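You operate a simulated robot arm through the tools that you are given. There is no shell and no other tool.

You are at the controls of a simulated robot arm. One attempt, no reset.

JOB
Socket 1 is dead: move the blue plug to socket 2 and run fan 1 at 1.
Fine: fan knob to 0 and socket 1 off before the plug moves; switch the new socket on after.

The check looks at the end state, three seconds after you hand in, the way a careful person would. Anything else that was tipped, shoved, dropped, spilled or broken makes it a failure.

ROBOT AND FRAMES
A 6-joint arm with a two-finger parallel gripper, fixed in place. Base frame: the origin is on the floor under the middle of its stand, x ahead of it, y to its left, z up. Lengths are in mm, angles in degrees, forces in N, time in s.
With the tool pointing down near the work surface it reaches from about 220 to 620 mm from the base axis. Its first joint turns from -66.0 to 66.0 degrees. Payload 2.7 kg.
The TCP is the grasp point between the finger pads, 23 mm short of the fingertips. In the tool frame z runs along the fingers and y along their closing line. The gripper opens to 94 mm. The fingers are 38 mm wide and 10 mm thick; the gripper's body (54 by 96 mm) begins 39 mm behind the TCP.
Orientation is that of the tool frame in the base frame, as a unit quaternion [x, y, z, w]. With the fingers straight down and closing along the base's y, the tool's x points along the base's -x, its y along +y and its z along -z.

CONTROLS
- The arm moves only by the tool arm_command. Its argument "motion" is a list of rows, each a list of 7 numbers: the shift along the base's x, y, z in mm, then the turn, a rotation vector about the base's x, y, z in degrees, then the opening in per cent of the stroke, from 0 (shut) to 100 (fully open). In form: [[tx, ty, tz, rx, ry, rz, jaw], ...]. A call has 1 to 20 rows; each row is the pose to reach, as a shift and turn from the pose commanded when the call began. A row lasts 0.2 s, in which the tool goes at most 50 mm and 8.6 degrees; a call with a longer step from one row to the next is refused whole, and so is a gripper value outside its range. Where a pose cannot be reached the arm comes as near as it can. A force on the tool above 40 N (or 10 N above the force at the start of the call, whichever is more), or a blocked arm, ends the call early, and 0.2 s more pass. Each finger travels about 45 mm/s and halts on what it meets, pressing with about 31 N; the grip force reading is that of the motor and also rises with nothing between the fingers. The clock runs only during rows and for 0.2 s after the last one: add rows that repeat a pose to give the fingers time. It gives the time, the measured TCP pose, the force on the tool (base axes), the opening and the grip force at its end, in the units of the frame above (readings bear some noise), with the torque about the TCP (base axes, N m) and any sound that the robot's microphone picked up, and new pictures: "pictures" is both (left out), scene, wrist or none.
- Cameras (640 x 400 px; columns grow to the right, rows downward): "scene" is fixed at [64.4, -420.8, 1405.9]; the picture's right is [0.87, -0.49, 0.00], its down [-0.26, -0.47, -0.84] and it looks along [0.41, 0.73, -0.54] (base axes); focal length 338 px, centre (320, 200). "wrist" rides on the gripper at [86, 16, -74] in the tool frame; the picture's right is [-0.18, 0.98, 0.00], its down [-0.58, -0.11, -0.81] and it looks along [-0.79, -0.15, 0.59] (tool axes); focal length 243 px, centre (320, 200). There is no depth. A picture from a camera that has moved, and an enlarged one, comes with that camera's place and axes in the base frame and with its lens.
- enlarge(camera, box): a new picture of the part [left, top, right, bottom] of that camera's present view, enlarged. No time passes.
- job_done(): hands the job in; it is judged then, once.

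Nothing tells you positions but the pictures and the camera data. Unless the task says otherwise, let go and move clear before handing in.

The tools are called after "Call:" as a command line: name --pt "numbers of a row" for each row, then --argument value for the rest, lists and objects as JSON in quotes. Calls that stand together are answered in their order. arm_command: Moves the arm, as the interface text tells. Its arguments: {"type":"object","properties":{"motion":{"type":"array","items":{"type":"array","items":{"type":"number"}}},"pictures":{"type":"string","enum":["both","scene","wrist","none"]}},"required":["motion"]} The other tools are called the same way: enlarge (camera, box) takes an enlarged picture of a part of a camera's view; job_done () hands the job in.

At the start:

```text
time: 0.0
position: [330.1, 208.1, 1161.9]
tool_rot: [0.0, 1.0, 0.0, 0.0]
wrist_force: [-0.2, 0.3, 0.0]
wrist_torque: [0.01, 0.02, 0.01]
width: 94.0
grip_force: 0.1
```

scene: 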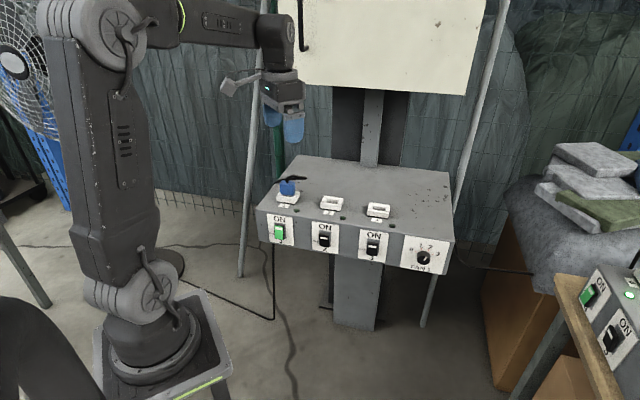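
wrist: 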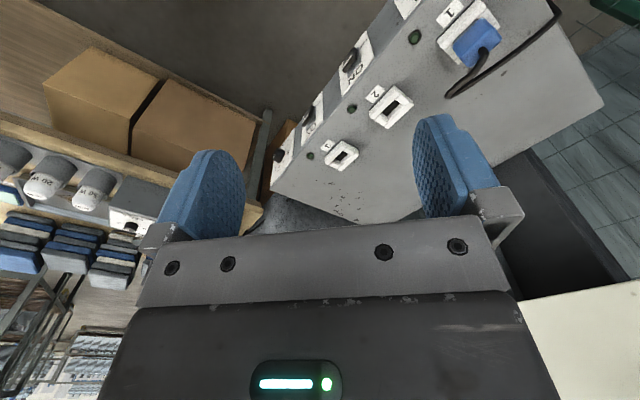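

I see a panel box with three top sockets (blue plug in socket 1), front-face rocker switches and a fan knob at the right. I'll take enlarged views first to locate everything.

Call:
enlarge --camera "scene" --box '[240, 140, 480, 290]'

Call:
enlarge --camera "wrist" --box '[240, 0, 640, 250]'

Call:
enlarge --camera "scene" --box '[380, 220, 480, 282]'

Call:
enlarge --camera "scene" --box '[250, 165, 350, 228]'

```text
2.67 times, centred on (360, 215) of scene
camera zoom: at [64.4, -420.8, 1405.9], right [0.87, -0.49, 0.0], down [-0.26, -0.47, -0.84], along [0.41, 0.73, -0.54], focal length 902 px, centre (213, 160)
```

zoom: 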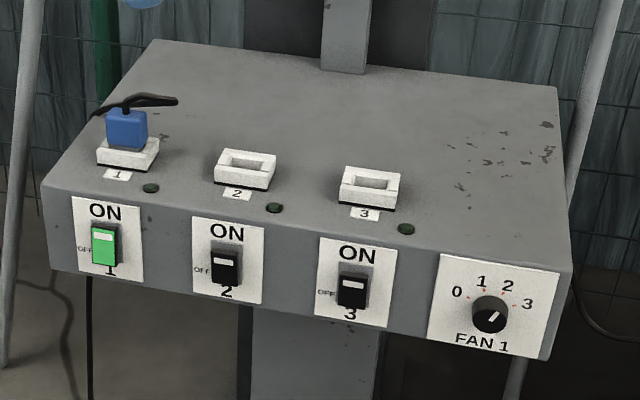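

```text
1.60 times, centred on (440, 125) of wrist
camera zoom: at [242.5, 223.5, 1235.2], right [0.18, 0.98, 0.0], down [0.58, -0.11, 0.81], along [0.79, -0.15, -0.59], focal length 388 px, centre (128, 320)
```

zoom: 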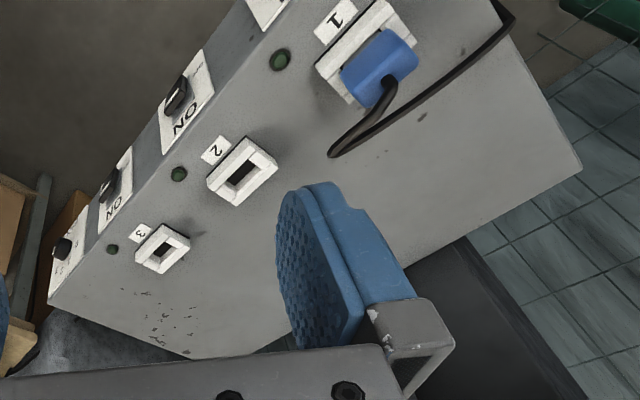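

```text
6.40 times, centred on (430, 251) of scene
camera zoom: at [64.4, -420.8, 1405.9], right [0.87, -0.49, 0.0], down [-0.26, -0.47, -0.84], along [0.41, 0.73, -0.54], focal length 2164 px, centre (-384, -126)
```

zoom: 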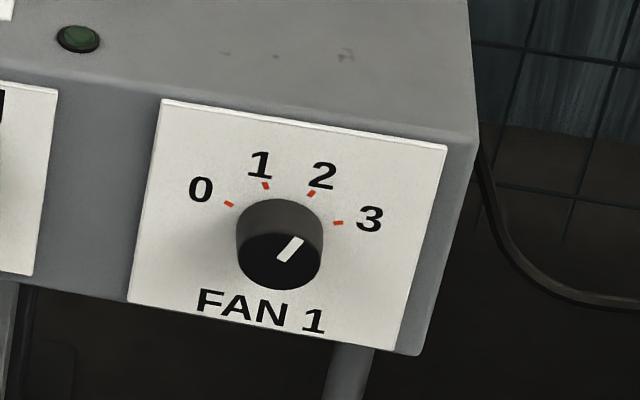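

```text
6.35 times, centred on (300, 196) of scene
camera zoom: at [64.4, -420.8, 1405.9], right [0.87, -0.49, 0.0], down [-0.26, -0.47, -0.84], along [0.41, 0.73, -0.54], focal length 2147 px, centre (447, 222)
```

zoom: 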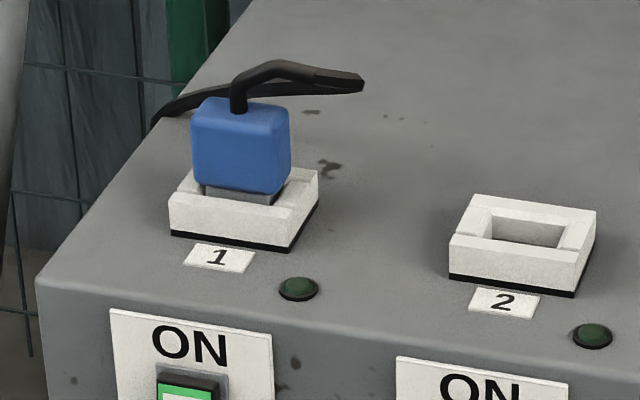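

The panel is turned about 45° to the base, with sockets near (414,401), (518,311) and (619,210) and top z≈830–845. I'll look closer at the switches and the second panel before I move.

Call:
enlarge --camera "scene" --box '[262, 210, 310, 250]'

Call:
enlarge --camera "scene" --box '[308, 218, 356, 258]'

Call:
enlarge --camera "scene" --box '[540, 240, 640, 400]'

Call:
enlarge --camera "scene" --box '[0, 0, 320, 200]'

Call:
enlarge --camera "wrist" --box '[260, 0, 440, 112]'

```text
10.00 times, centred on (286, 230) of scene
camera zoom: at [64.4, -420.8, 1405.9], right [0.87, -0.49, 0.0], down [-0.26, -0.47, -0.84], along [0.41, 0.73, -0.54], focal length 3382 px, centre (660, -100)
```

zoom: 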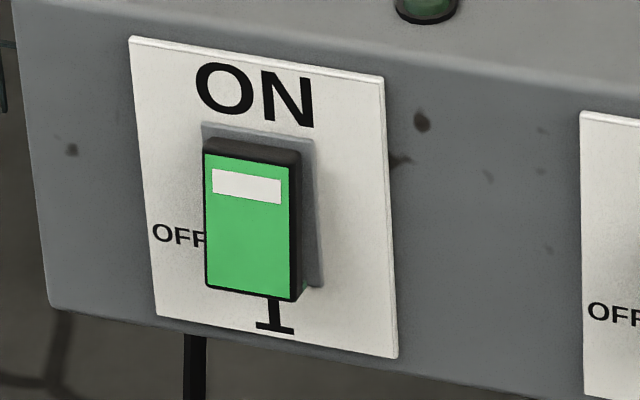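

```text
10.00 times, centred on (332, 238) of scene
camera zoom: at [64.4, -420.8, 1405.9], right [0.87, -0.49, 0.0], down [-0.26, -0.47, -0.84], along [0.41, 0.73, -0.54], focal length 3382 px, centre (200, -180)
```

zoom: 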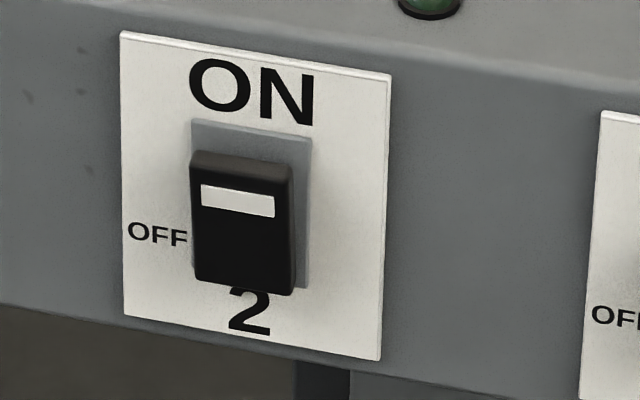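

```text
2.50 times, centred on (590, 320) of scene
camera zoom: at [64.4, -420.8, 1405.9], right [0.87, -0.49, 0.0], down [-0.26, -0.47, -0.84], along [0.41, 0.73, -0.54], focal length 845 px, centre (-355, -100)
```

zoom: 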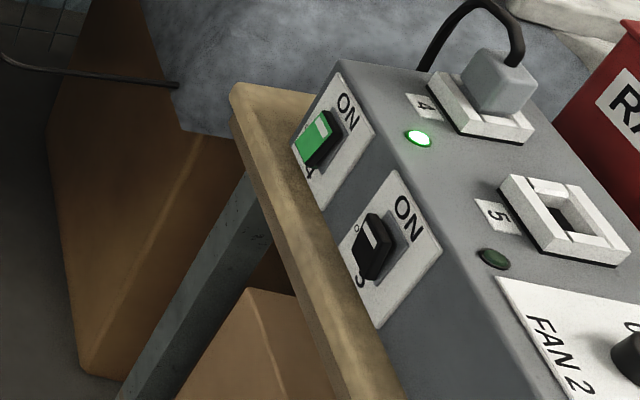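

```text
2.00 times, centred on (160, 100) of scene
camera zoom: at [64.4, -420.8, 1405.9], right [0.87, -0.49, 0.0], down [-0.26, -0.47, -0.84], along [0.41, 0.73, -0.54], focal length 676 px, centre (640, 400)
```

zoom: 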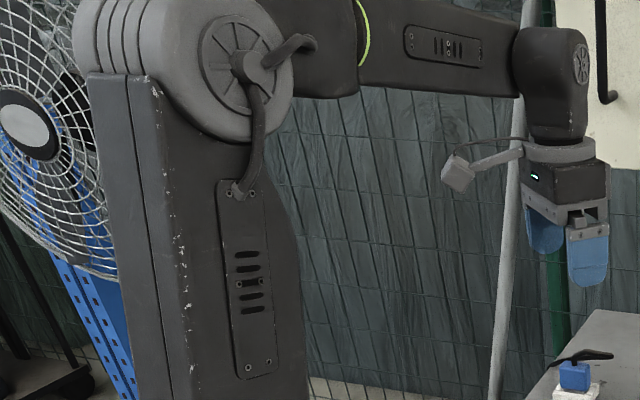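

```text
3.56 times, centred on (350, 56) of wrist
camera zoom: at [242.5, 223.5, 1235.2], right [0.18, 0.98, 0.0], down [0.58, -0.11, 0.81], along [0.79, -0.15, -0.59], focal length 863 px, centre (213, 712)
```

zoom: 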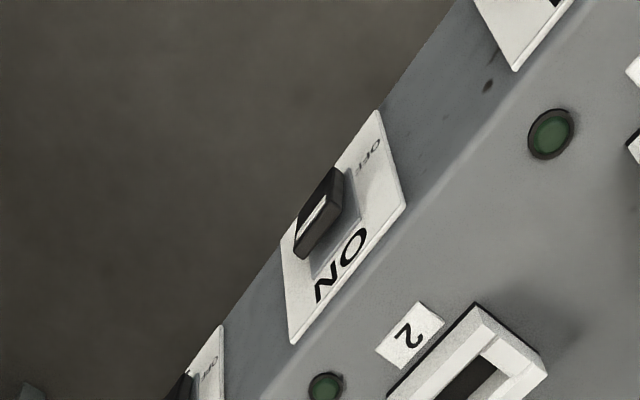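

The knob now points at 2, switch 1 is on and switch 2 is off (the rockers look like top pressed = ON, bottom pressed = OFF). I'll swing out in front of the panel and pitch the tool to horizontal, facing the front face, so I can start with the knob.

Call:
arm_command --pt "12 -22 -8 5.3 -5.3 0 100" --pt "25 -45 -17 10.6 -10.6 0 100" --pt "37 -67 -25 15.9 -15.9 0 100" --pt "50 -90 -33 21.2 -21.2 0 100" --pt "62 -112 -42 26.5 -26.5 0 100" --pt "75 -135 -50 31.8 -31.8 0 100" --pt "87 -157 -58 37.1 -37.1 0 100" --pt "100 -180 -67 42.4 -42.4 0 100" --pt "112 -202 -75 47.7 -47.7 0 100" --pt "125 -225 -83 53 -53 0 100" --pt "137 -247 -92 58.3 -58.3 0 100" --pt "150 -270 -100 63.64 -63.64 0 100"

```text
time: 2.6
position: [478.4, -62.5, 1061.0]
tool_rot: [0.0, 0.706, 0.5, 0.502]
wrist_force: [0.1, 0.3, -0.1]
wrist_torque: [-0.01, 0.05, -0.01]
width: 94.0
grip_force: 0.1
camera wrist: at [373.8, -64.6, 1009.4], right [-0.4, 0.4, 0.82], down [-0.23, -0.92, 0.33], along [0.89, -0.05, 0.46], focal length 243 px, centre (320, 200)
```

scene: 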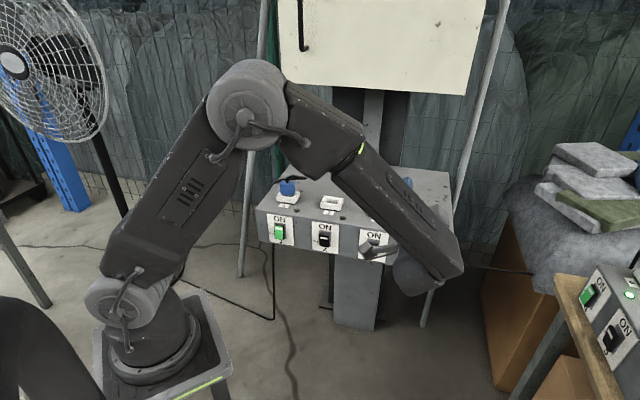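
wrist: 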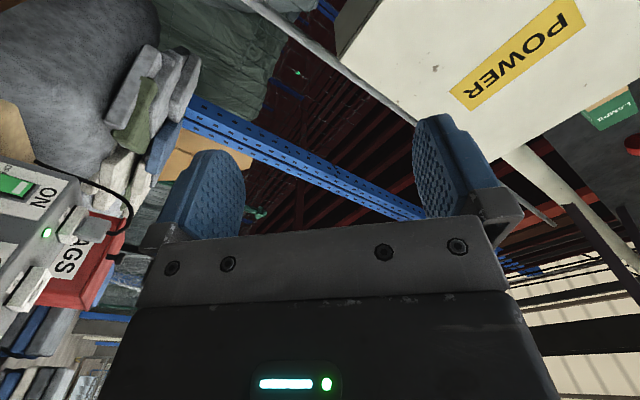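

The tool is horizontal and the arm reached it well. Next I'll drop to knob height, standing off about 100 mm in front of where I expect the knob (≈(662,52,763)).

Call:
arm_command --pt "10 4 -35 0 0 0 100" --pt "20 8 -72 0 0 0 100" --pt "30 12 -110 0 0 0 100" --pt "40 16 -148 0 0 0 100" --pt "50 20 -186 0 0 0 100" --pt "60 25 -224 0 0 0 100" --pt "75 28 -262 0 0 0 100" --pt "80 30 -290 0 0 0 100" --pt "80 30 -298 0 0 0 100" --pt "80 30 -298 0 0 0 100"

```text
time: 4.8
position: [559.9, -32.4, 763.0]
tool_rot: [0.0, 0.707, 0.5, 0.499]
wrist_force: [0.1, -0.5, -0.3]
wrist_torque: [0.0, -0.02, 0.01]
width: 94.1
grip_force: 0.0
camera wrist: at [454.6, -34.6, 713.5], right [-0.4, 0.4, 0.83], down [-0.23, -0.92, 0.33], along [0.89, -0.05, 0.46], focal length 243 px, centre (320, 200)
```

scene: 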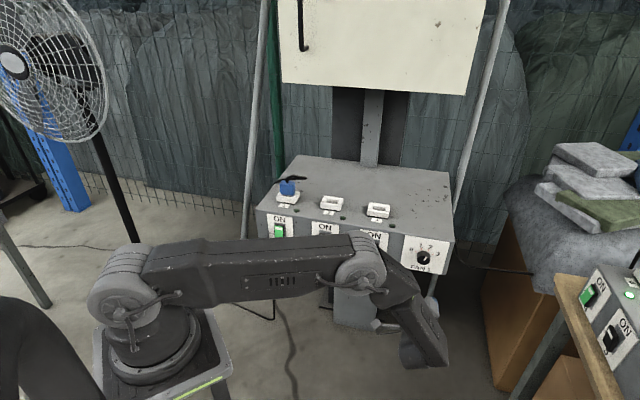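
wrist: 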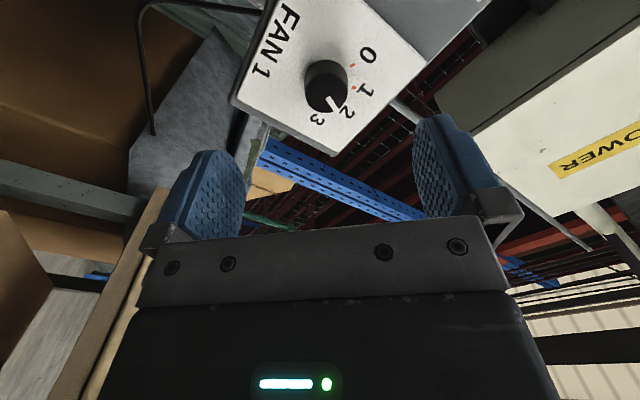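

The knob now sits almost exactly on the tool axis in the wrist view. I'll enlarge both views to refine its position and the panel's orientation.

Call:
enlarge --camera "wrist" --box '[220, 0, 480, 162]'

Call:
enlarge --camera "scene" --box '[390, 220, 470, 270]'

```text
2.46 times, centred on (350, 81) of wrist
camera zoom: at [454.6, -34.6, 713.5], right [-0.4, 0.4, 0.83], down [-0.23, -0.92, 0.33], along [0.89, -0.05, 0.46], focal length 597 px, centre (246, 493)
```

zoom: 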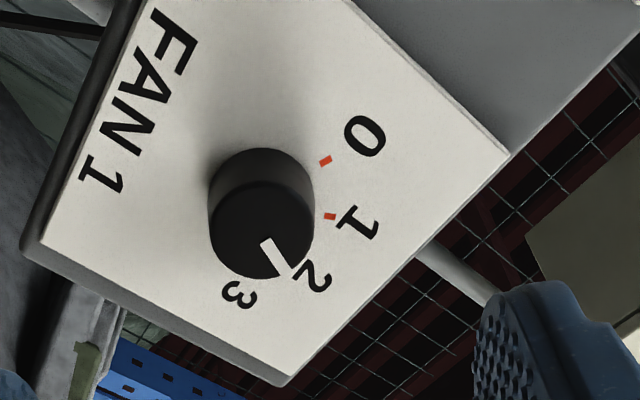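

```text
8.00 times, centred on (430, 245) of scene
camera zoom: at [64.4, -420.8, 1405.9], right [0.87, -0.49, 0.0], down [-0.26, -0.47, -0.84], along [0.41, 0.73, -0.54], focal length 2705 px, centre (-560, -160)
```

zoom: 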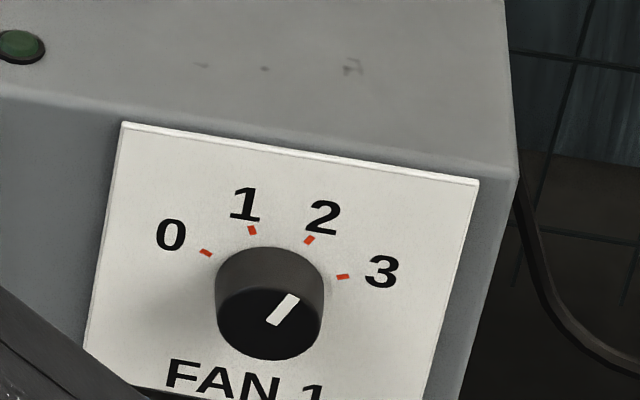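

Triangulation puts the knob's front face at about (642,35,777), its base 18–19 mm deeper and its diameter about 36 mm. I'll centre on its axis and advance with open fingers, stopping a little short.

Call:
arm_command --pt "3.7 -3.7 7 0 0 0 100" --pt "7.4 -7.4 14.2 0 0 0 100" --pt "20 5 14.2 0 0 0 100" --pt "34 19 14.2 0 0 0 100" --pt "48 33 14.2 0 0 0 100" --pt "60 45 14.2 0 0 0 100" --pt "70 55 14.2 0 0 0 100" --pt "73.4 58.5 14.2 0 0 0 100" --pt "73.4 58.5 14.2 0 0 0 100"

Call:
enlarge --camera "wrist" --box '[160, 20, 480, 220]'

```text
time: 6.8
position: [633.3, 25.5, 778.0]
tool_rot: [0.0, 0.707, 0.5, 0.5]
wrist_force: [0.1, -0.7, -0.5]
wrist_torque: [-0.03, -0.03, -0.02]
width: 93.9
grip_force: 0.1
camera wrist: at [528.8, 24.5, 726.9], right [-0.4, 0.4, 0.83], down [-0.22, -0.92, 0.33], along [0.89, -0.05, 0.46], focal length 243 px, centre (320, 200)
```

scene: 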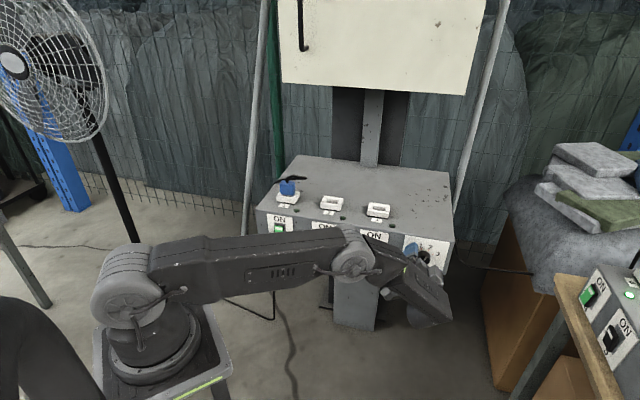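
wrist: 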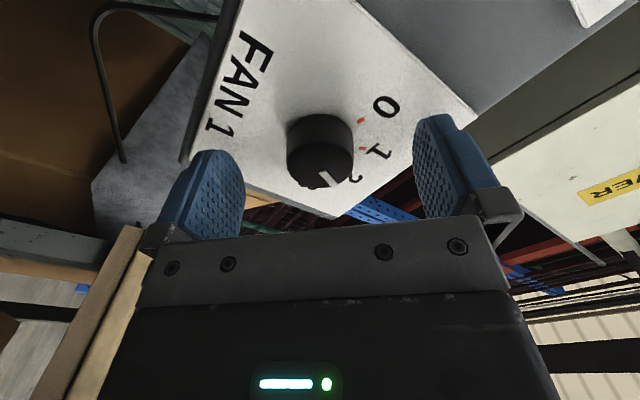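

```text
2.00 times, centred on (320, 120) of wrist
camera zoom: at [528.8, 24.5, 726.9], right [-0.4, 0.4, 0.83], down [-0.22, -0.92, 0.33], along [0.89, -0.05, 0.46], focal length 485 px, centre (320, 360)
```

zoom: 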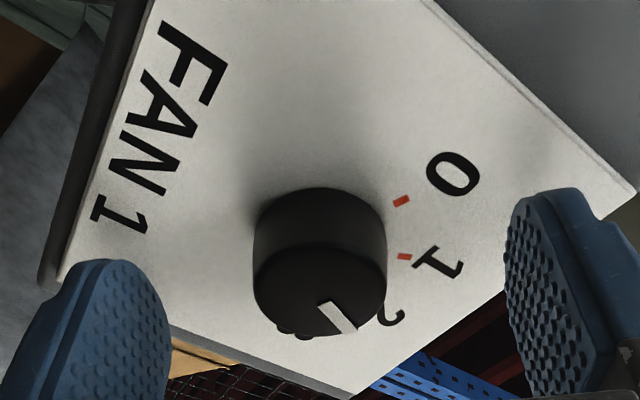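

The knob's front-face centre projects right onto the tool axis about 12 mm ahead of the TCP, and its base about 31 mm ahead. I'll advance 4 mm and close on the knob.

Call:
arm_command --pt "1.4 1.4 0 0 0 0 100" --pt "2.8 2.8 0 0 0 0 100" --pt "2.8 2.8 0 0 0 0 60" --pt "2.8 2.8 0 0 0 0 30" --pt "2.8 2.8 0 0 0 0 30" --pt "2.8 2.8 0 0 0 0 30" --pt "2.8 2.8 0 0 0 0 30" --pt "2.8 2.8 0 0 0 0 30"

Call:
enlarge --camera "wrist" --box '[160, 20, 480, 220]'

```text
time: 8.6
position: [636.2, 28.3, 778.2]
tool_rot: [0.001, 0.707, 0.5, 0.5]
wrist_force: [-5.5, 1.3, 3.0]
wrist_torque: [-0.03, 0.0, -0.28]
width: 35.5
grip_force: 44.7
camera wrist: at [531.5, 27.1, 726.8], right [-0.4, 0.4, 0.82], down [-0.22, -0.92, 0.33], along [0.89, -0.05, 0.46], focal length 243 px, centre (320, 200)
```

scene: 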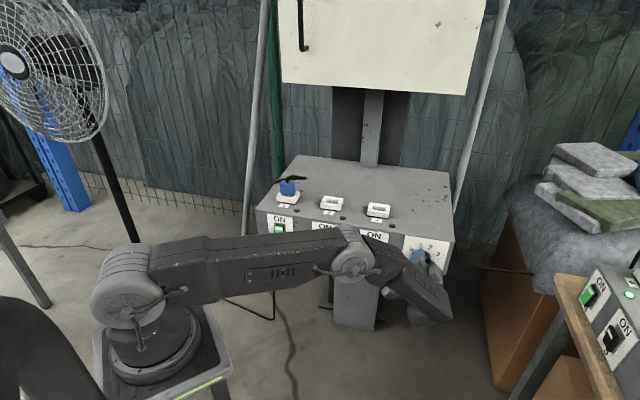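
wrist: 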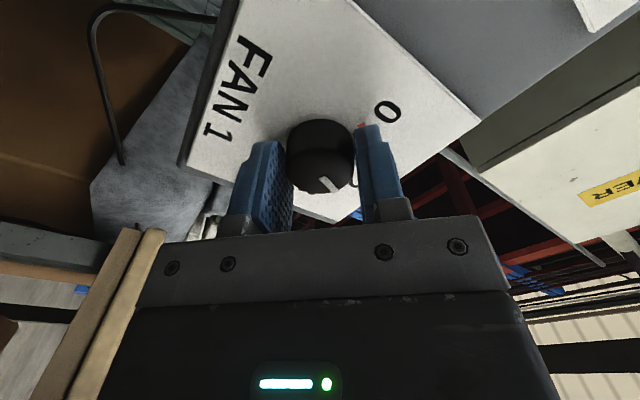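

```text
2.00 times, centred on (320, 120) of wrist
camera zoom: at [531.5, 27.1, 726.8], right [-0.4, 0.4, 0.82], down [-0.22, -0.92, 0.33], along [0.89, -0.05, 0.46], focal length 485 px, centre (320, 360)
```

zoom: 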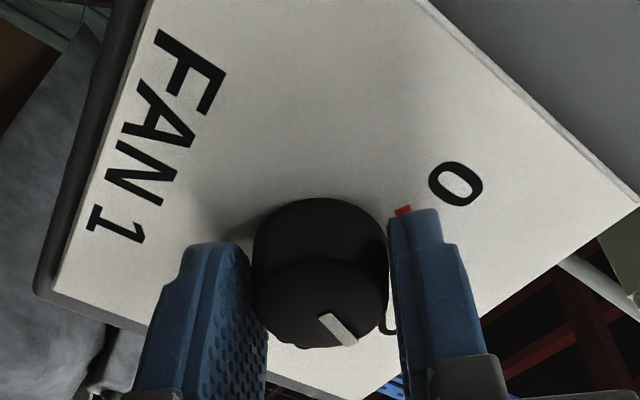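

I have the knob gripped at 35.5 mm width. The dial marks work out to about −70°, −23°, +23° and +70°, so 2→0 is about −93° about the tool axis, and I'll turn that now.

Call:
arm_command --pt "0 0 0 -5.9 -5.9 0 30" --pt "0 0 0 -11.9 -11.9 0 30" --pt "0 0 0 -17.9 -17.9 0 30" --pt "0 0 0 -23.9 -23.9 0 30" --pt "0 0 0 -29.9 -29.9 0 30" --pt "0 0 0 -35.9 -35.9 0 30" --pt "0 0 0 -41.9 -41.9 0 30" --pt "0 0 0 -47.9 -47.9 0 30" --pt "0 0 0 -53.9 -53.9 0 30" --pt "0 0 0 -59.9 -59.9 0 30" --pt "0 0 0 -65.5 -65.5 0 30" --pt "0 0 0 -65.5 -65.5 0 30"

Call:
enlarge --camera "wrist" --box '[160, 20, 480, 220]'

Call:
enlarge --camera "scene" --box '[390, 220, 470, 270]'

```text
time: 10.7
position: [639.5, 25.4, 772.5]
tool_rot: [-0.451, 0.543, 0.087, 0.703]
wrist_force: [-22.4, -4.2, 8.4]
wrist_torque: [0.93, -1.01, 0.18]
width: 35.5
grip_force: 45.1
out of reach, approached as far as the arm can: row 9, 10
stopped in row 10: the force on the tool passed its limit at 124 N (the readings are from after the stop); the commanded pose is now the measured one
camera wrist: at [611.9, -50.3, 690.2], right [-0.67, 0.64, -0.37], down [-0.72, -0.44, 0.55], along [0.18, 0.64, 0.75], focal length 243 px, centre (320, 200)
```

scene: 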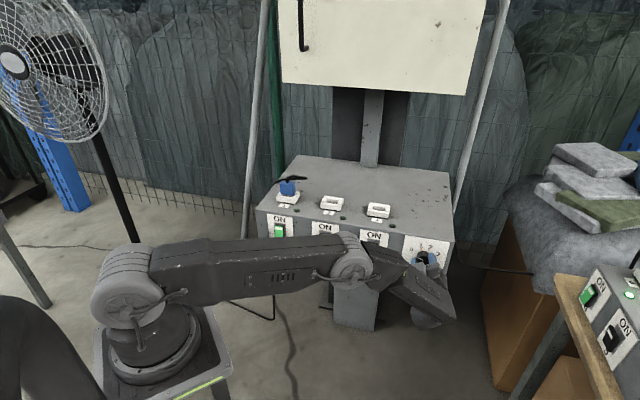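
wrist: 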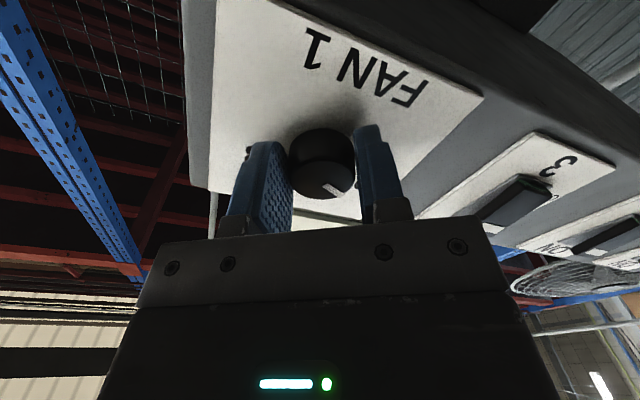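

```text
2.00 times, centred on (320, 120) of wrist
camera zoom: at [611.9, -50.3, 690.2], right [-0.67, 0.64, -0.37], down [-0.72, -0.44, 0.55], along [0.18, 0.64, 0.75], focal length 485 px, centre (320, 360)
```

zoom: 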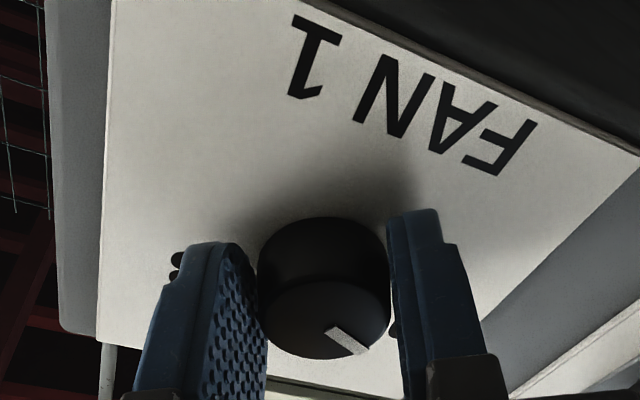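

```text
8.00 times, centred on (430, 245) of scene
camera zoom: at [63.7, -421.0, 1405.9], right [0.87, -0.49, 0.0], down [-0.26, -0.47, -0.84], along [0.41, 0.73, -0.54], focal length 2705 px, centre (-560, -160)
```

zoom: 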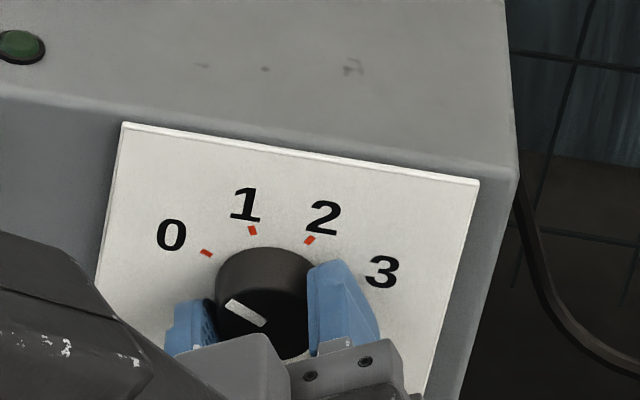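

The turn stopped at an arm limit after about 78°, but the pointer appears to have snapped on toward 0. I'll release, back straight off and check where the knob actually sits.

Call:
arm_command --pt "0 0 0 0 0 0 60" --pt "0 0 0 0 0 0 80" --pt "0 0 0 0 0 0 80" --pt "0 0 0 0 0 0 80" --pt "-14 -14 0 0 0 0 80" --pt "-35 -35 0 0 0 0 80" --pt "-60 -60 0 0 0 0 80" --pt "-85 -85 0 0 0 0 80"

Call:
enlarge --camera "scene" --box '[390, 220, 470, 270]'

Call:
enlarge --camera "wrist" --box '[160, 0, 480, 200]'

```text
time: 12.5
position: [594.1, -78.3, 771.9]
tool_rot: [-0.451, 0.544, 0.09, 0.701]
wrist_force: [-0.5, -0.5, 0.1]
wrist_torque: [0.0, 0.01, 0.03]
width: 75.3
grip_force: 0.1
out of reach, approached as far as the arm can: row 5, 6, 7, 8
camera wrist: at [565.4, -155.4, 688.2], right [-0.68, 0.64, -0.37], down [-0.71, -0.44, 0.55], along [0.19, 0.64, 0.75], focal length 243 px, centre (320, 200)
```

scene: 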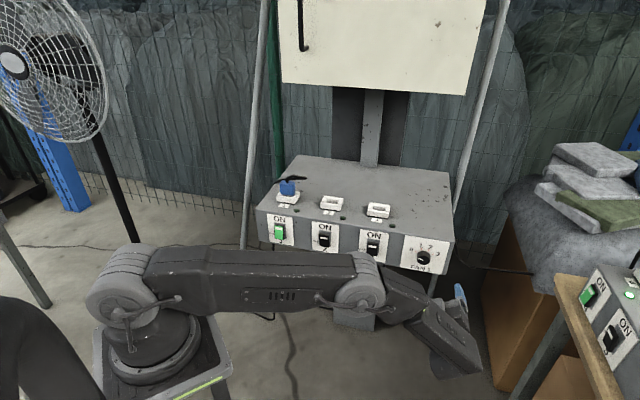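
wrist: 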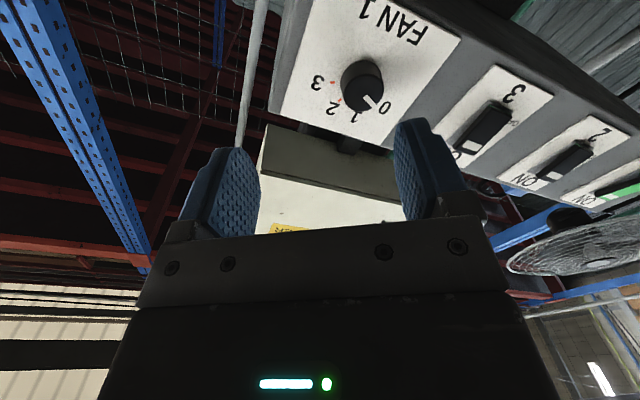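

```text
8.00 times, centred on (430, 245) of scene
camera zoom: at [64.5, -420.8, 1405.9], right [0.87, -0.49, 0.0], down [-0.26, -0.47, -0.84], along [0.41, 0.73, -0.54], focal length 2705 px, centre (-560, -160)
```

zoom: 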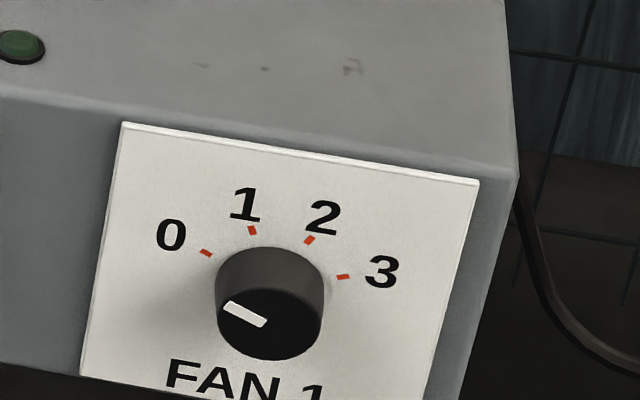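

```text
2.00 times, centred on (320, 100) of wrist
camera zoom: at [565.4, -155.4, 688.2], right [-0.68, 0.64, -0.37], down [-0.71, -0.44, 0.55], along [0.19, 0.64, 0.75], focal length 485 px, centre (320, 400)
```

zoom: 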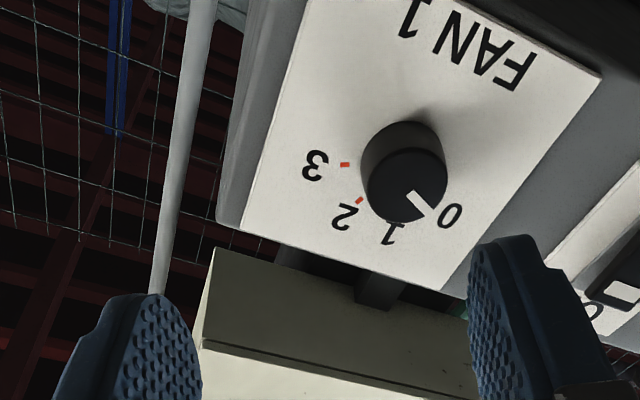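

The knob is confirmed at 0. Next is switch 1 near (351,340,776): I'll retreat parallel to the panel and re-orient with the tool pitched about 40° down, so the wrist stays clear of the base.

Call:
arm_command --pt "-23 20 6 -0.5 3.5 -0.9 40" --pt "-46 44 12 -0.9 7.1 -1.9 20" --pt "-69 68 18 -1.4 10.6 -2.8 0" --pt "-92 92 24 -1.9 14.1 -3.7 0" --pt "-115 116 30 -2.3 17.6 -4.7 0" --pt "-138 140 36 -2.8 21.2 -5.6 0" --pt "-161 164 42 -3.3 24.7 -6.6 0" --pt "-184 188 48 -3.7 28.2 -7.5 0" --pt "-207 212 54 -4.2 31.8 -8.4 0" --pt "-230 236 60 -4.6 35.3 -9.4 0" --pt "-253 260 64 -5.1 38.8 -10.3 0" --pt "-276 284 68 -5.6 42.3 -11.2 0" --pt "-300 310 73 -6.0 45.9 -12.2 0" --pt "-324 338 78 -6.5 49.4 -13.1 0" --pt "-324 338 78 -6.5 49.4 -13.1 0"

```text
time: 15.7
position: [308.0, 255.5, 881.6]
tool_rot: [-0.347, 0.84, 0.168, 0.381]
wrist_force: [-0.2, -0.2, -0.9]
wrist_torque: [0.01, -0.01, 0.04]
width: 0.0
grip_force: 31.0
out of reach, approached as far as the arm can: row 1, 2, 3, 4, 5, 6, 7, 8, 9, 10, 11, 12, 13, 14, 15
camera wrist: at [216.1, 185.9, 863.9], right [-0.61, 0.77, 0.16], down [-0.07, -0.25, 0.96], along [0.79, 0.58, 0.21], focal length 243 px, centre (320, 200)
```

scene: 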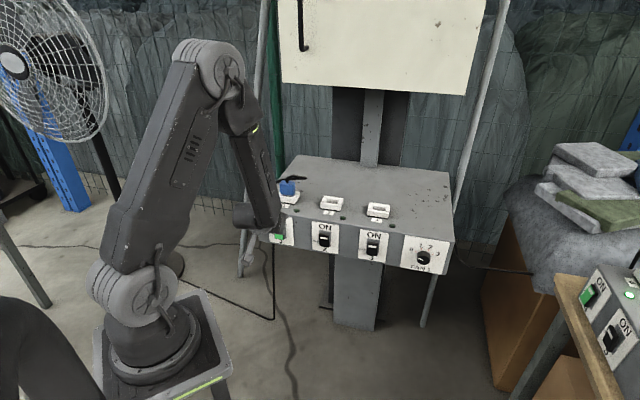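
wrist: 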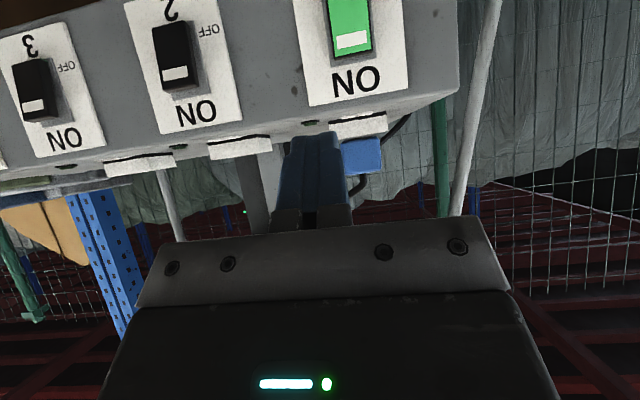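

The arm ran into an inner reach limit but took up the right orientation, and the wrist view now shows switches 1–3 head-on. I'll enlarge it to locate switch 1 precisely.

Call:
enlarge --camera "wrist" --box '[260, 0, 480, 138]'

Call:
enlarge --camera "wrist" --box '[0, 0, 260, 162]'

```text
2.90 times, centred on (370, 69) of wrist
camera zoom: at [216.1, 185.9, 863.9], right [-0.61, 0.77, 0.16], down [-0.07, -0.25, 0.96], along [0.79, 0.58, 0.21], focal length 703 px, centre (175, 580)
```

zoom: 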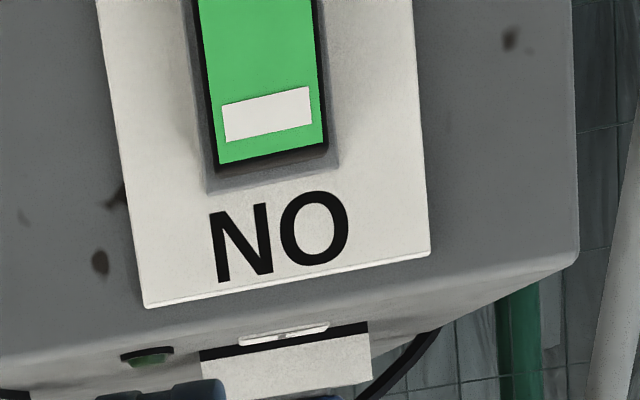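

```text
2.46 times, centred on (130, 81) of wrist
camera zoom: at [216.1, 185.9, 863.9], right [-0.61, 0.77, 0.16], down [-0.07, -0.25, 0.96], along [0.79, 0.58, 0.21], focal length 597 px, centre (788, 493)
```

zoom: 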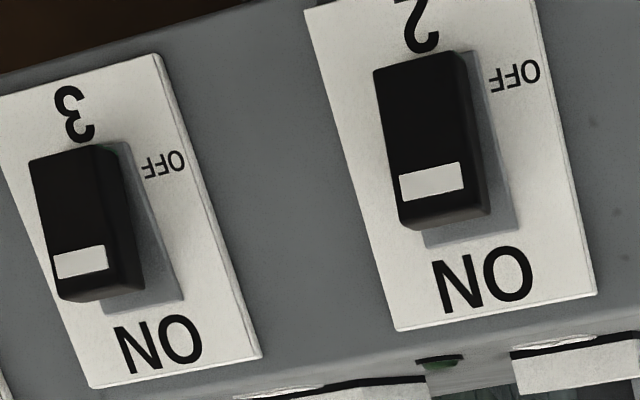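

Switch 1's rocker spans z≈749–797 at about (350,340), with its bottom sticking out (ON), so pressing near z≈757 turns it off. First I'll make a small move to see which pose reference is in force after the reach limit.

Call:
arm_command --pt "26 -8 10 0 0 0 0" --pt "52 -16 20 0 0 0 0" --pt "78 -23 31 0 0 0 0" --pt "78 -23 31 0 0 0 0" --pictures "none"

```text
time: 16.7
position: [386.1, 231.9, 914.1]
tool_rot: [-0.348, 0.838, 0.157, 0.39]
wrist_force: [0.1, 0.1, 0.8]
wrist_torque: [0.01, 0.0, -0.02]
width: 0.1
grip_force: 31.2
```

The reference is the actual pose, which simplifies things. I'll descend in front of switch 1 with closed fingers at TCP ≈ (309,299,757), still clear of the rocker.

Call:
arm_command --pt "-16 14 -31 0 0 0 0" --pt "-31 27 -62 0 0 0 0" --pt "-46 40 -93 0 0 0 0" --pt "-61 53 -125 0 0 0 0" --pt "-76.7 66.9 -157 0 0 0 0" --pt "-76.7 66.9 -157 0 0 0 0"

Call:
enlarge --camera "wrist" --box '[200, 40, 440, 190]'

Call:
enlarge --camera "scene" --box '[230, 200, 330, 262]'

```text
time: 17.9
position: [354.4, 306.9, 796.5]
tool_rot: [-0.312, 0.851, 0.178, 0.383]
wrist_force: [1.7, -11.7, -4.5]
wrist_torque: [-0.12, 0.01, -0.22]
width: 0.0
grip_force: 31.1
out of reach, approached as far as the arm can: row 3, 4, 5, 6
stopped in row 6: the force on the tool passed its limit at 190 N (the readings are from after the stop); the commanded pose is now the measured one
camera wrist: at [258.6, 243.3, 778.1], right [-0.56, 0.8, 0.2], down [-0.07, -0.29, 0.96], along [0.82, 0.52, 0.22], focal length 243 px, centre (320, 200)
```

scene: 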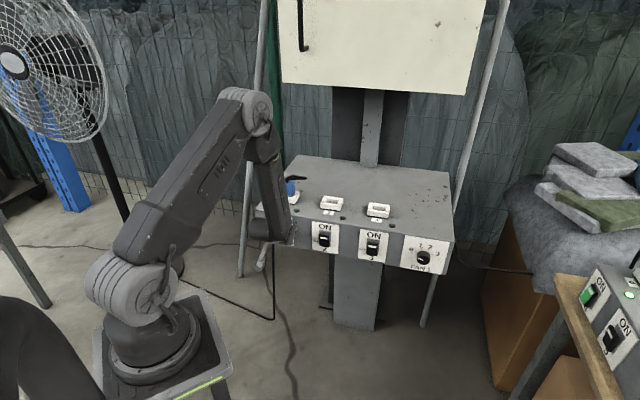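
wrist: 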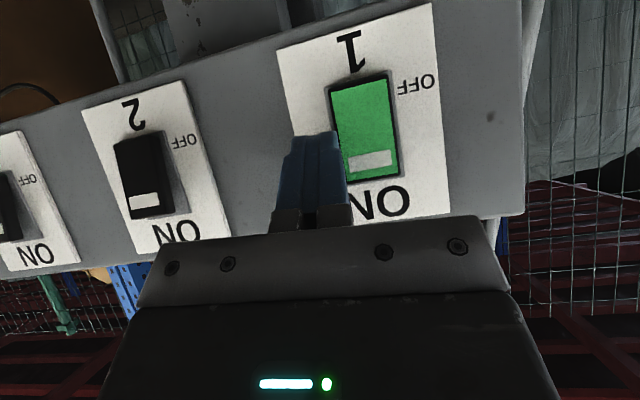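

```text
2.67 times, centred on (320, 115) of wrist
camera zoom: at [258.6, 243.3, 778.1], right [-0.56, 0.8, 0.2], down [-0.07, -0.29, 0.96], along [0.82, 0.52, 0.22], focal length 647 px, centre (320, 427)
```

zoom: 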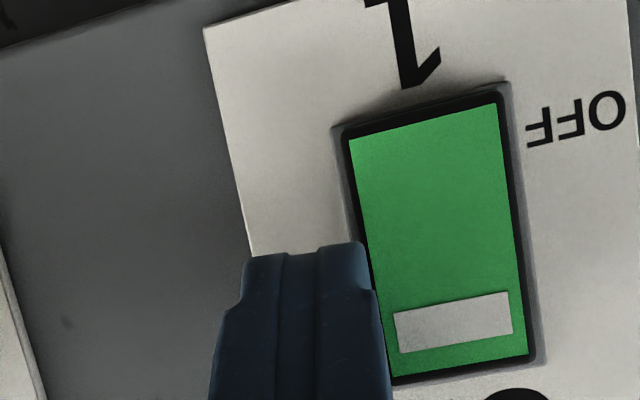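

```text
6.40 times, centred on (280, 231) of scene
camera zoom: at [64.5, -421.1, 1405.8], right [0.87, -0.49, 0.0], down [-0.27, -0.47, -0.84], along [0.41, 0.73, -0.54], focal length 2164 px, centre (576, 2)
```

zoom: 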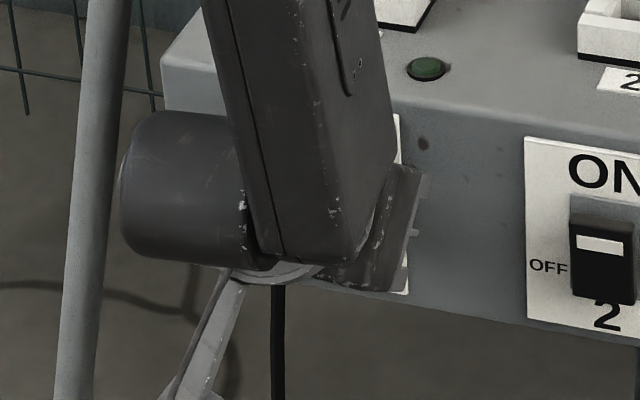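

The fingers brushed the plate beside switch 1 when the arm hit a wrist limit, which looks like the tool roll. I'll back off to the last good pose and roll the tool 90° the other way, so the camera is at the panel's left and the wrist is well within range.

Call:
arm_command --pt "5 -25 15 0 0 0 0" --pt "15 -50 50 0 0 0 0" --pt "25 -65 85 0 0 0 0" --pt "32 -75 118 0 0 0 0" --pt "32 -75 118 4.3 4.3 -5.1 0" --pt "32 -75 118 8.6 8.7 -10.3 0" --pt "32 -75 118 13.0 13.0 -15.4 0" --pt "32 -75 118 17.3 17.3 -20.6 0" --pt "32 -75 118 21.6 21.7 -25.7 0" --pt "32 -75 118 26.0 26.0 -30.9 0" --pt "32 -75 118 30.3 30.4 -36.0 0" --pt "32 -75 118 34.6 34.7 -41.2 0" --pt "32 -75 118 39.0 39.0 -46.3 0" --pt "32 -75 118 43.3 43.4 -51.4 0" --pt "32 -75 118 48.7 48.8 -57.9 0" --pt "32 -75 118 48.7 48.8 -57.9 0"

Call:
enlarge --camera "scene" --box '[240, 190, 340, 252]'

```text
refused: row 15 steps farther than a row can; nothing moved
```

```text
6.40 times, centred on (290, 221) of scene
camera zoom: at [64.5, -421.1, 1405.8], right [0.87, -0.49, 0.0], down [-0.27, -0.47, -0.84], along [0.41, 0.73, -0.54], focal length 2164 px, centre (512, 66)
```

zoom: 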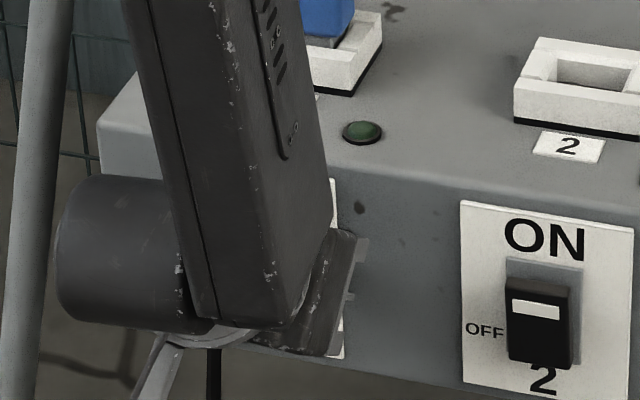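

That call was refused because one rotation step was too large, and nothing moved. I'll resend it with a smaller final step.

Call:
arm_command --pt "5 -25 15 0 0 0 0" --pt "15 -50 50 0 0 0 0" --pt "25 -65 85 0 0 0 0" --pt "32 -75 118 0 0 0 0" --pt "32 -75 118 4.3 4.3 -5.1 0" --pt "32 -75 118 8.6 8.7 -10.3 0" --pt "32 -75 118 13.0 13.0 -15.4 0" --pt "32 -75 118 17.3 17.3 -20.6 0" --pt "32 -75 118 21.6 21.7 -25.7 0" --pt "32 -75 118 26.0 26.0 -30.9 0" --pt "32 -75 118 30.3 30.4 -36.0 0" --pt "32 -75 118 34.6 34.7 -41.2 0" --pt "32 -75 118 39.0 39.0 -46.3 0" --pt "32 -75 118 43.3 43.4 -51.4 0" --pt "32 -75 118 47.0 47.1 -55.9 0" --pt "32 -75 118 47.0 47.1 -55.9 0"

Call:
enlarge --camera "scene" --box '[240, 190, 340, 252]'

```text
time: 21.3
position: [386.6, 232.4, 916.4]
tool_rot: [0.358, 0.832, 0.393, 0.159]
wrist_force: [-0.3, 0.0, -0.1]
wrist_torque: [0.01, -0.02, 0.01]
width: 0.0
grip_force: 31.0
camera wrist: at [292.6, 262.2, 976.6], right [0.59, 0.3, 0.75], down [-0.09, -0.9, 0.42], along [0.8, -0.32, -0.51], focal length 243 px, centre (320, 200)
```

scene: 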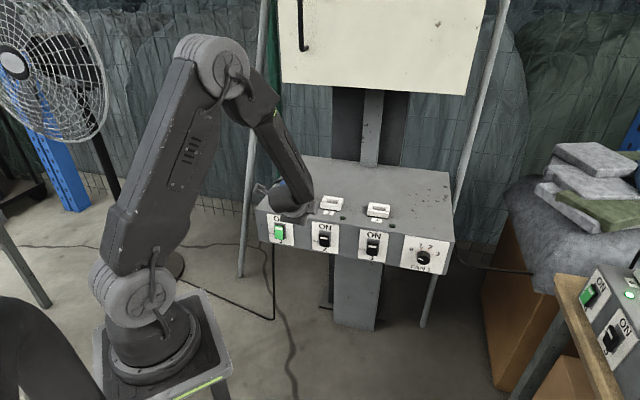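
wrist: 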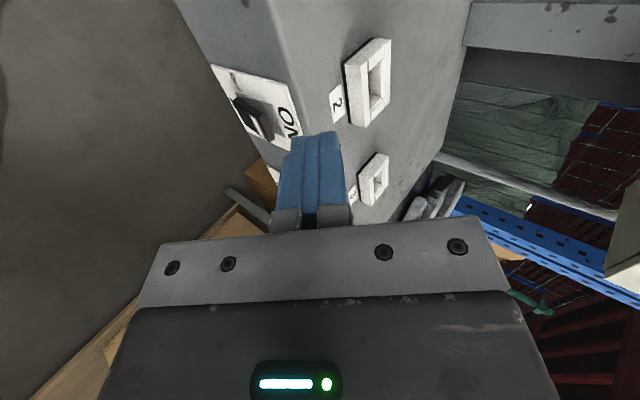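

```text
6.40 times, centred on (290, 221) of scene
camera zoom: at [64.4, -420.8, 1405.9], right [0.87, -0.49, 0.0], down [-0.26, -0.47, -0.84], along [0.41, 0.73, -0.54], focal length 2164 px, centre (512, 66)
```

zoom: 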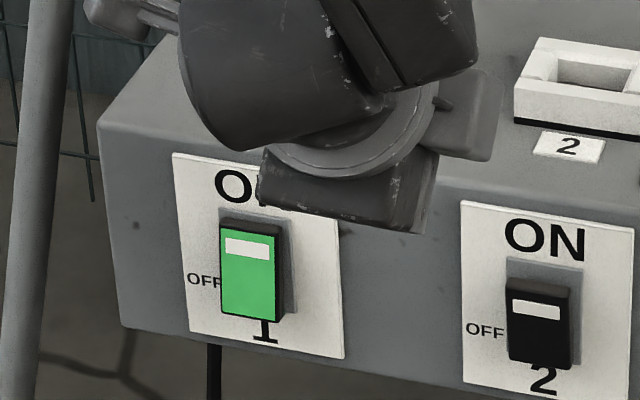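

That pose is fully reachable with no limit hit, and the panel looks undisturbed. I'll go stepwise to the standoff in front of switch 1 and watch for reach warnings.

Call:
arm_command --pt "-28 14 -10 0 0 0 0" --pt "-56 32 -30 0 0 0 0" --pt "-75 48 -52 0 0 0 0" --pt "-84.3 59.3 -76 0 0 0 0" --pt "-84.3 59.3 -76 0 0 0 0"

```text
time: 22.5
position: [313.9, 281.3, 841.8]
tool_rot: [0.356, 0.833, 0.394, 0.155]
wrist_force: [-0.4, 0.4, 0.4]
wrist_torque: [0.01, 0.04, 0.01]
width: 0.3
grip_force: 31.2
out of reach, approached as far as the arm can: row 4, 5
camera wrist: at [221.2, 309.5, 903.0], right [0.59, 0.3, 0.75], down [-0.08, -0.9, 0.42], along [0.8, -0.31, -0.51], focal length 243 px, centre (320, 200)
```

scene: 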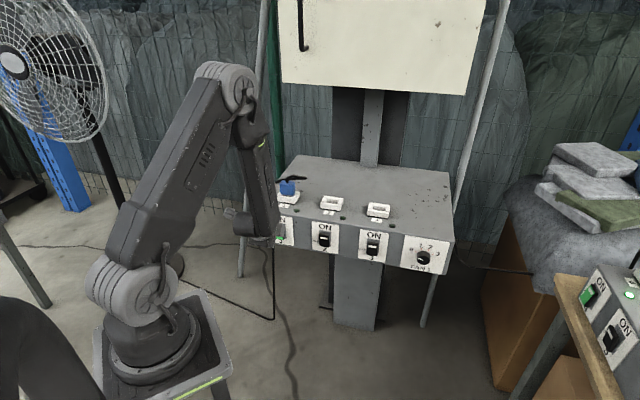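
wrist: 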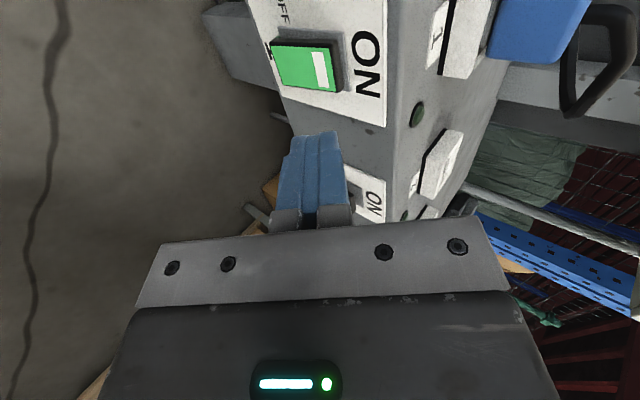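

The remaining limit looks like forearm roll when the tool lines up with the arm plane. Yawing the tool 20° more to the left should relieve it, and the rocker can be pressed slightly obliquely.

Call:
arm_command --pt "-3 -3 0 0 0 6.7 0" --pt "-6 -6 0 0 0 13.4 0" --pt "-9 -4 0 0 0 20 0" --pt "-9 0 0 0 0 20 0" --pt "-9 5 -10 0 0 20 0" --pt "-9 10 -20 0 0 20 0" --pictures "none"

```text
time: 23.9
position: [304.7, 291.2, 821.7]
tool_rot: [0.207, 0.882, 0.414, 0.089]
wrist_force: [0.3, -0.3, 0.5]
wrist_torque: [-0.01, 0.01, -0.05]
width: 0.0
grip_force: 31.8
```

No reach warning now. I'll descend to the pre-press height with about 30 mm clearance to the rocker.

Call:
arm_command --pt "0 4 -20 0 0 0 0" --pt "0.3 8 -40 0 0 0 0" --pt "0.5 11.8 -57.7 0 0 0 0" --pt "0.5 11.8 -57.7 0 0 0 0"

Call:
enlarge --camera "wrist" --box '[200, 0, 520, 200]'

Call:
enlarge --camera "scene" --box '[230, 200, 330, 262]'

```text
time: 24.9
position: [304.6, 302.5, 765.9]
tool_rot: [0.207, 0.882, 0.414, 0.09]
wrist_force: [-0.3, -0.3, -0.1]
wrist_torque: [-0.03, -0.02, 0.0]
width: 0.3
grip_force: 30.7
camera wrist: at [206.0, 298.8, 825.5], right [0.45, 0.48, 0.75], down [0.22, -0.88, 0.43], along [0.86, -0.02, -0.5], focal length 243 px, centre (320, 200)
```

scene: 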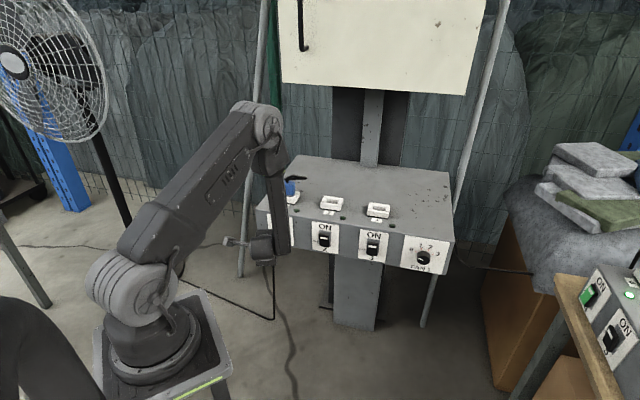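
wrist: 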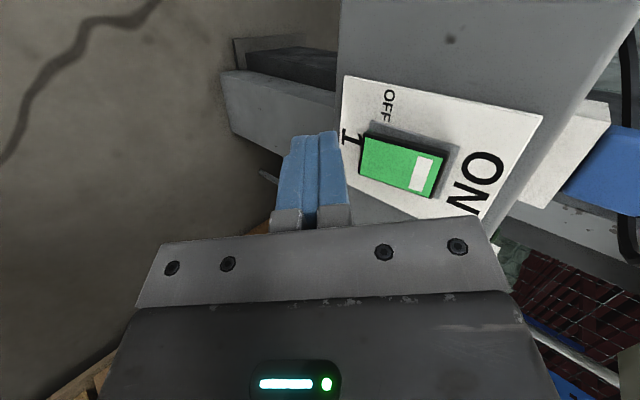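

```text
2.00 times, centred on (360, 100) of wrist
camera zoom: at [206.0, 298.8, 825.5], right [0.45, 0.48, 0.75], down [0.22, -0.88, 0.43], along [0.86, -0.02, -0.5], focal length 485 px, centre (240, 400)
```

zoom: 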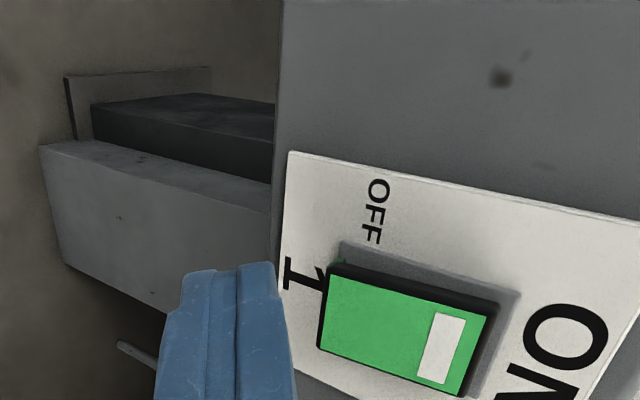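

```text
6.40 times, centred on (280, 231) of scene
camera zoom: at [64.4, -420.8, 1405.9], right [0.87, -0.49, 0.0], down [-0.26, -0.47, -0.84], along [0.41, 0.73, -0.54], focal length 2164 px, centre (576, 2)
```

zoom: 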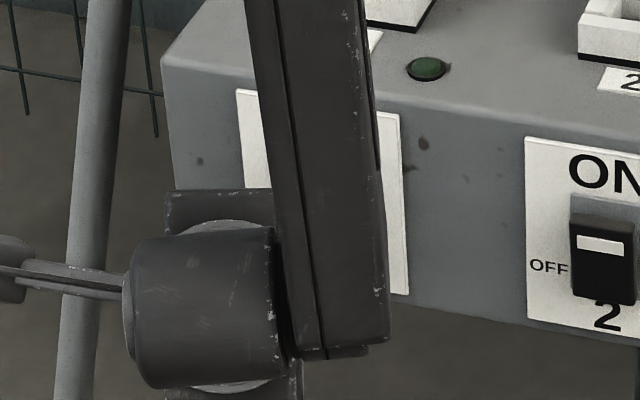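

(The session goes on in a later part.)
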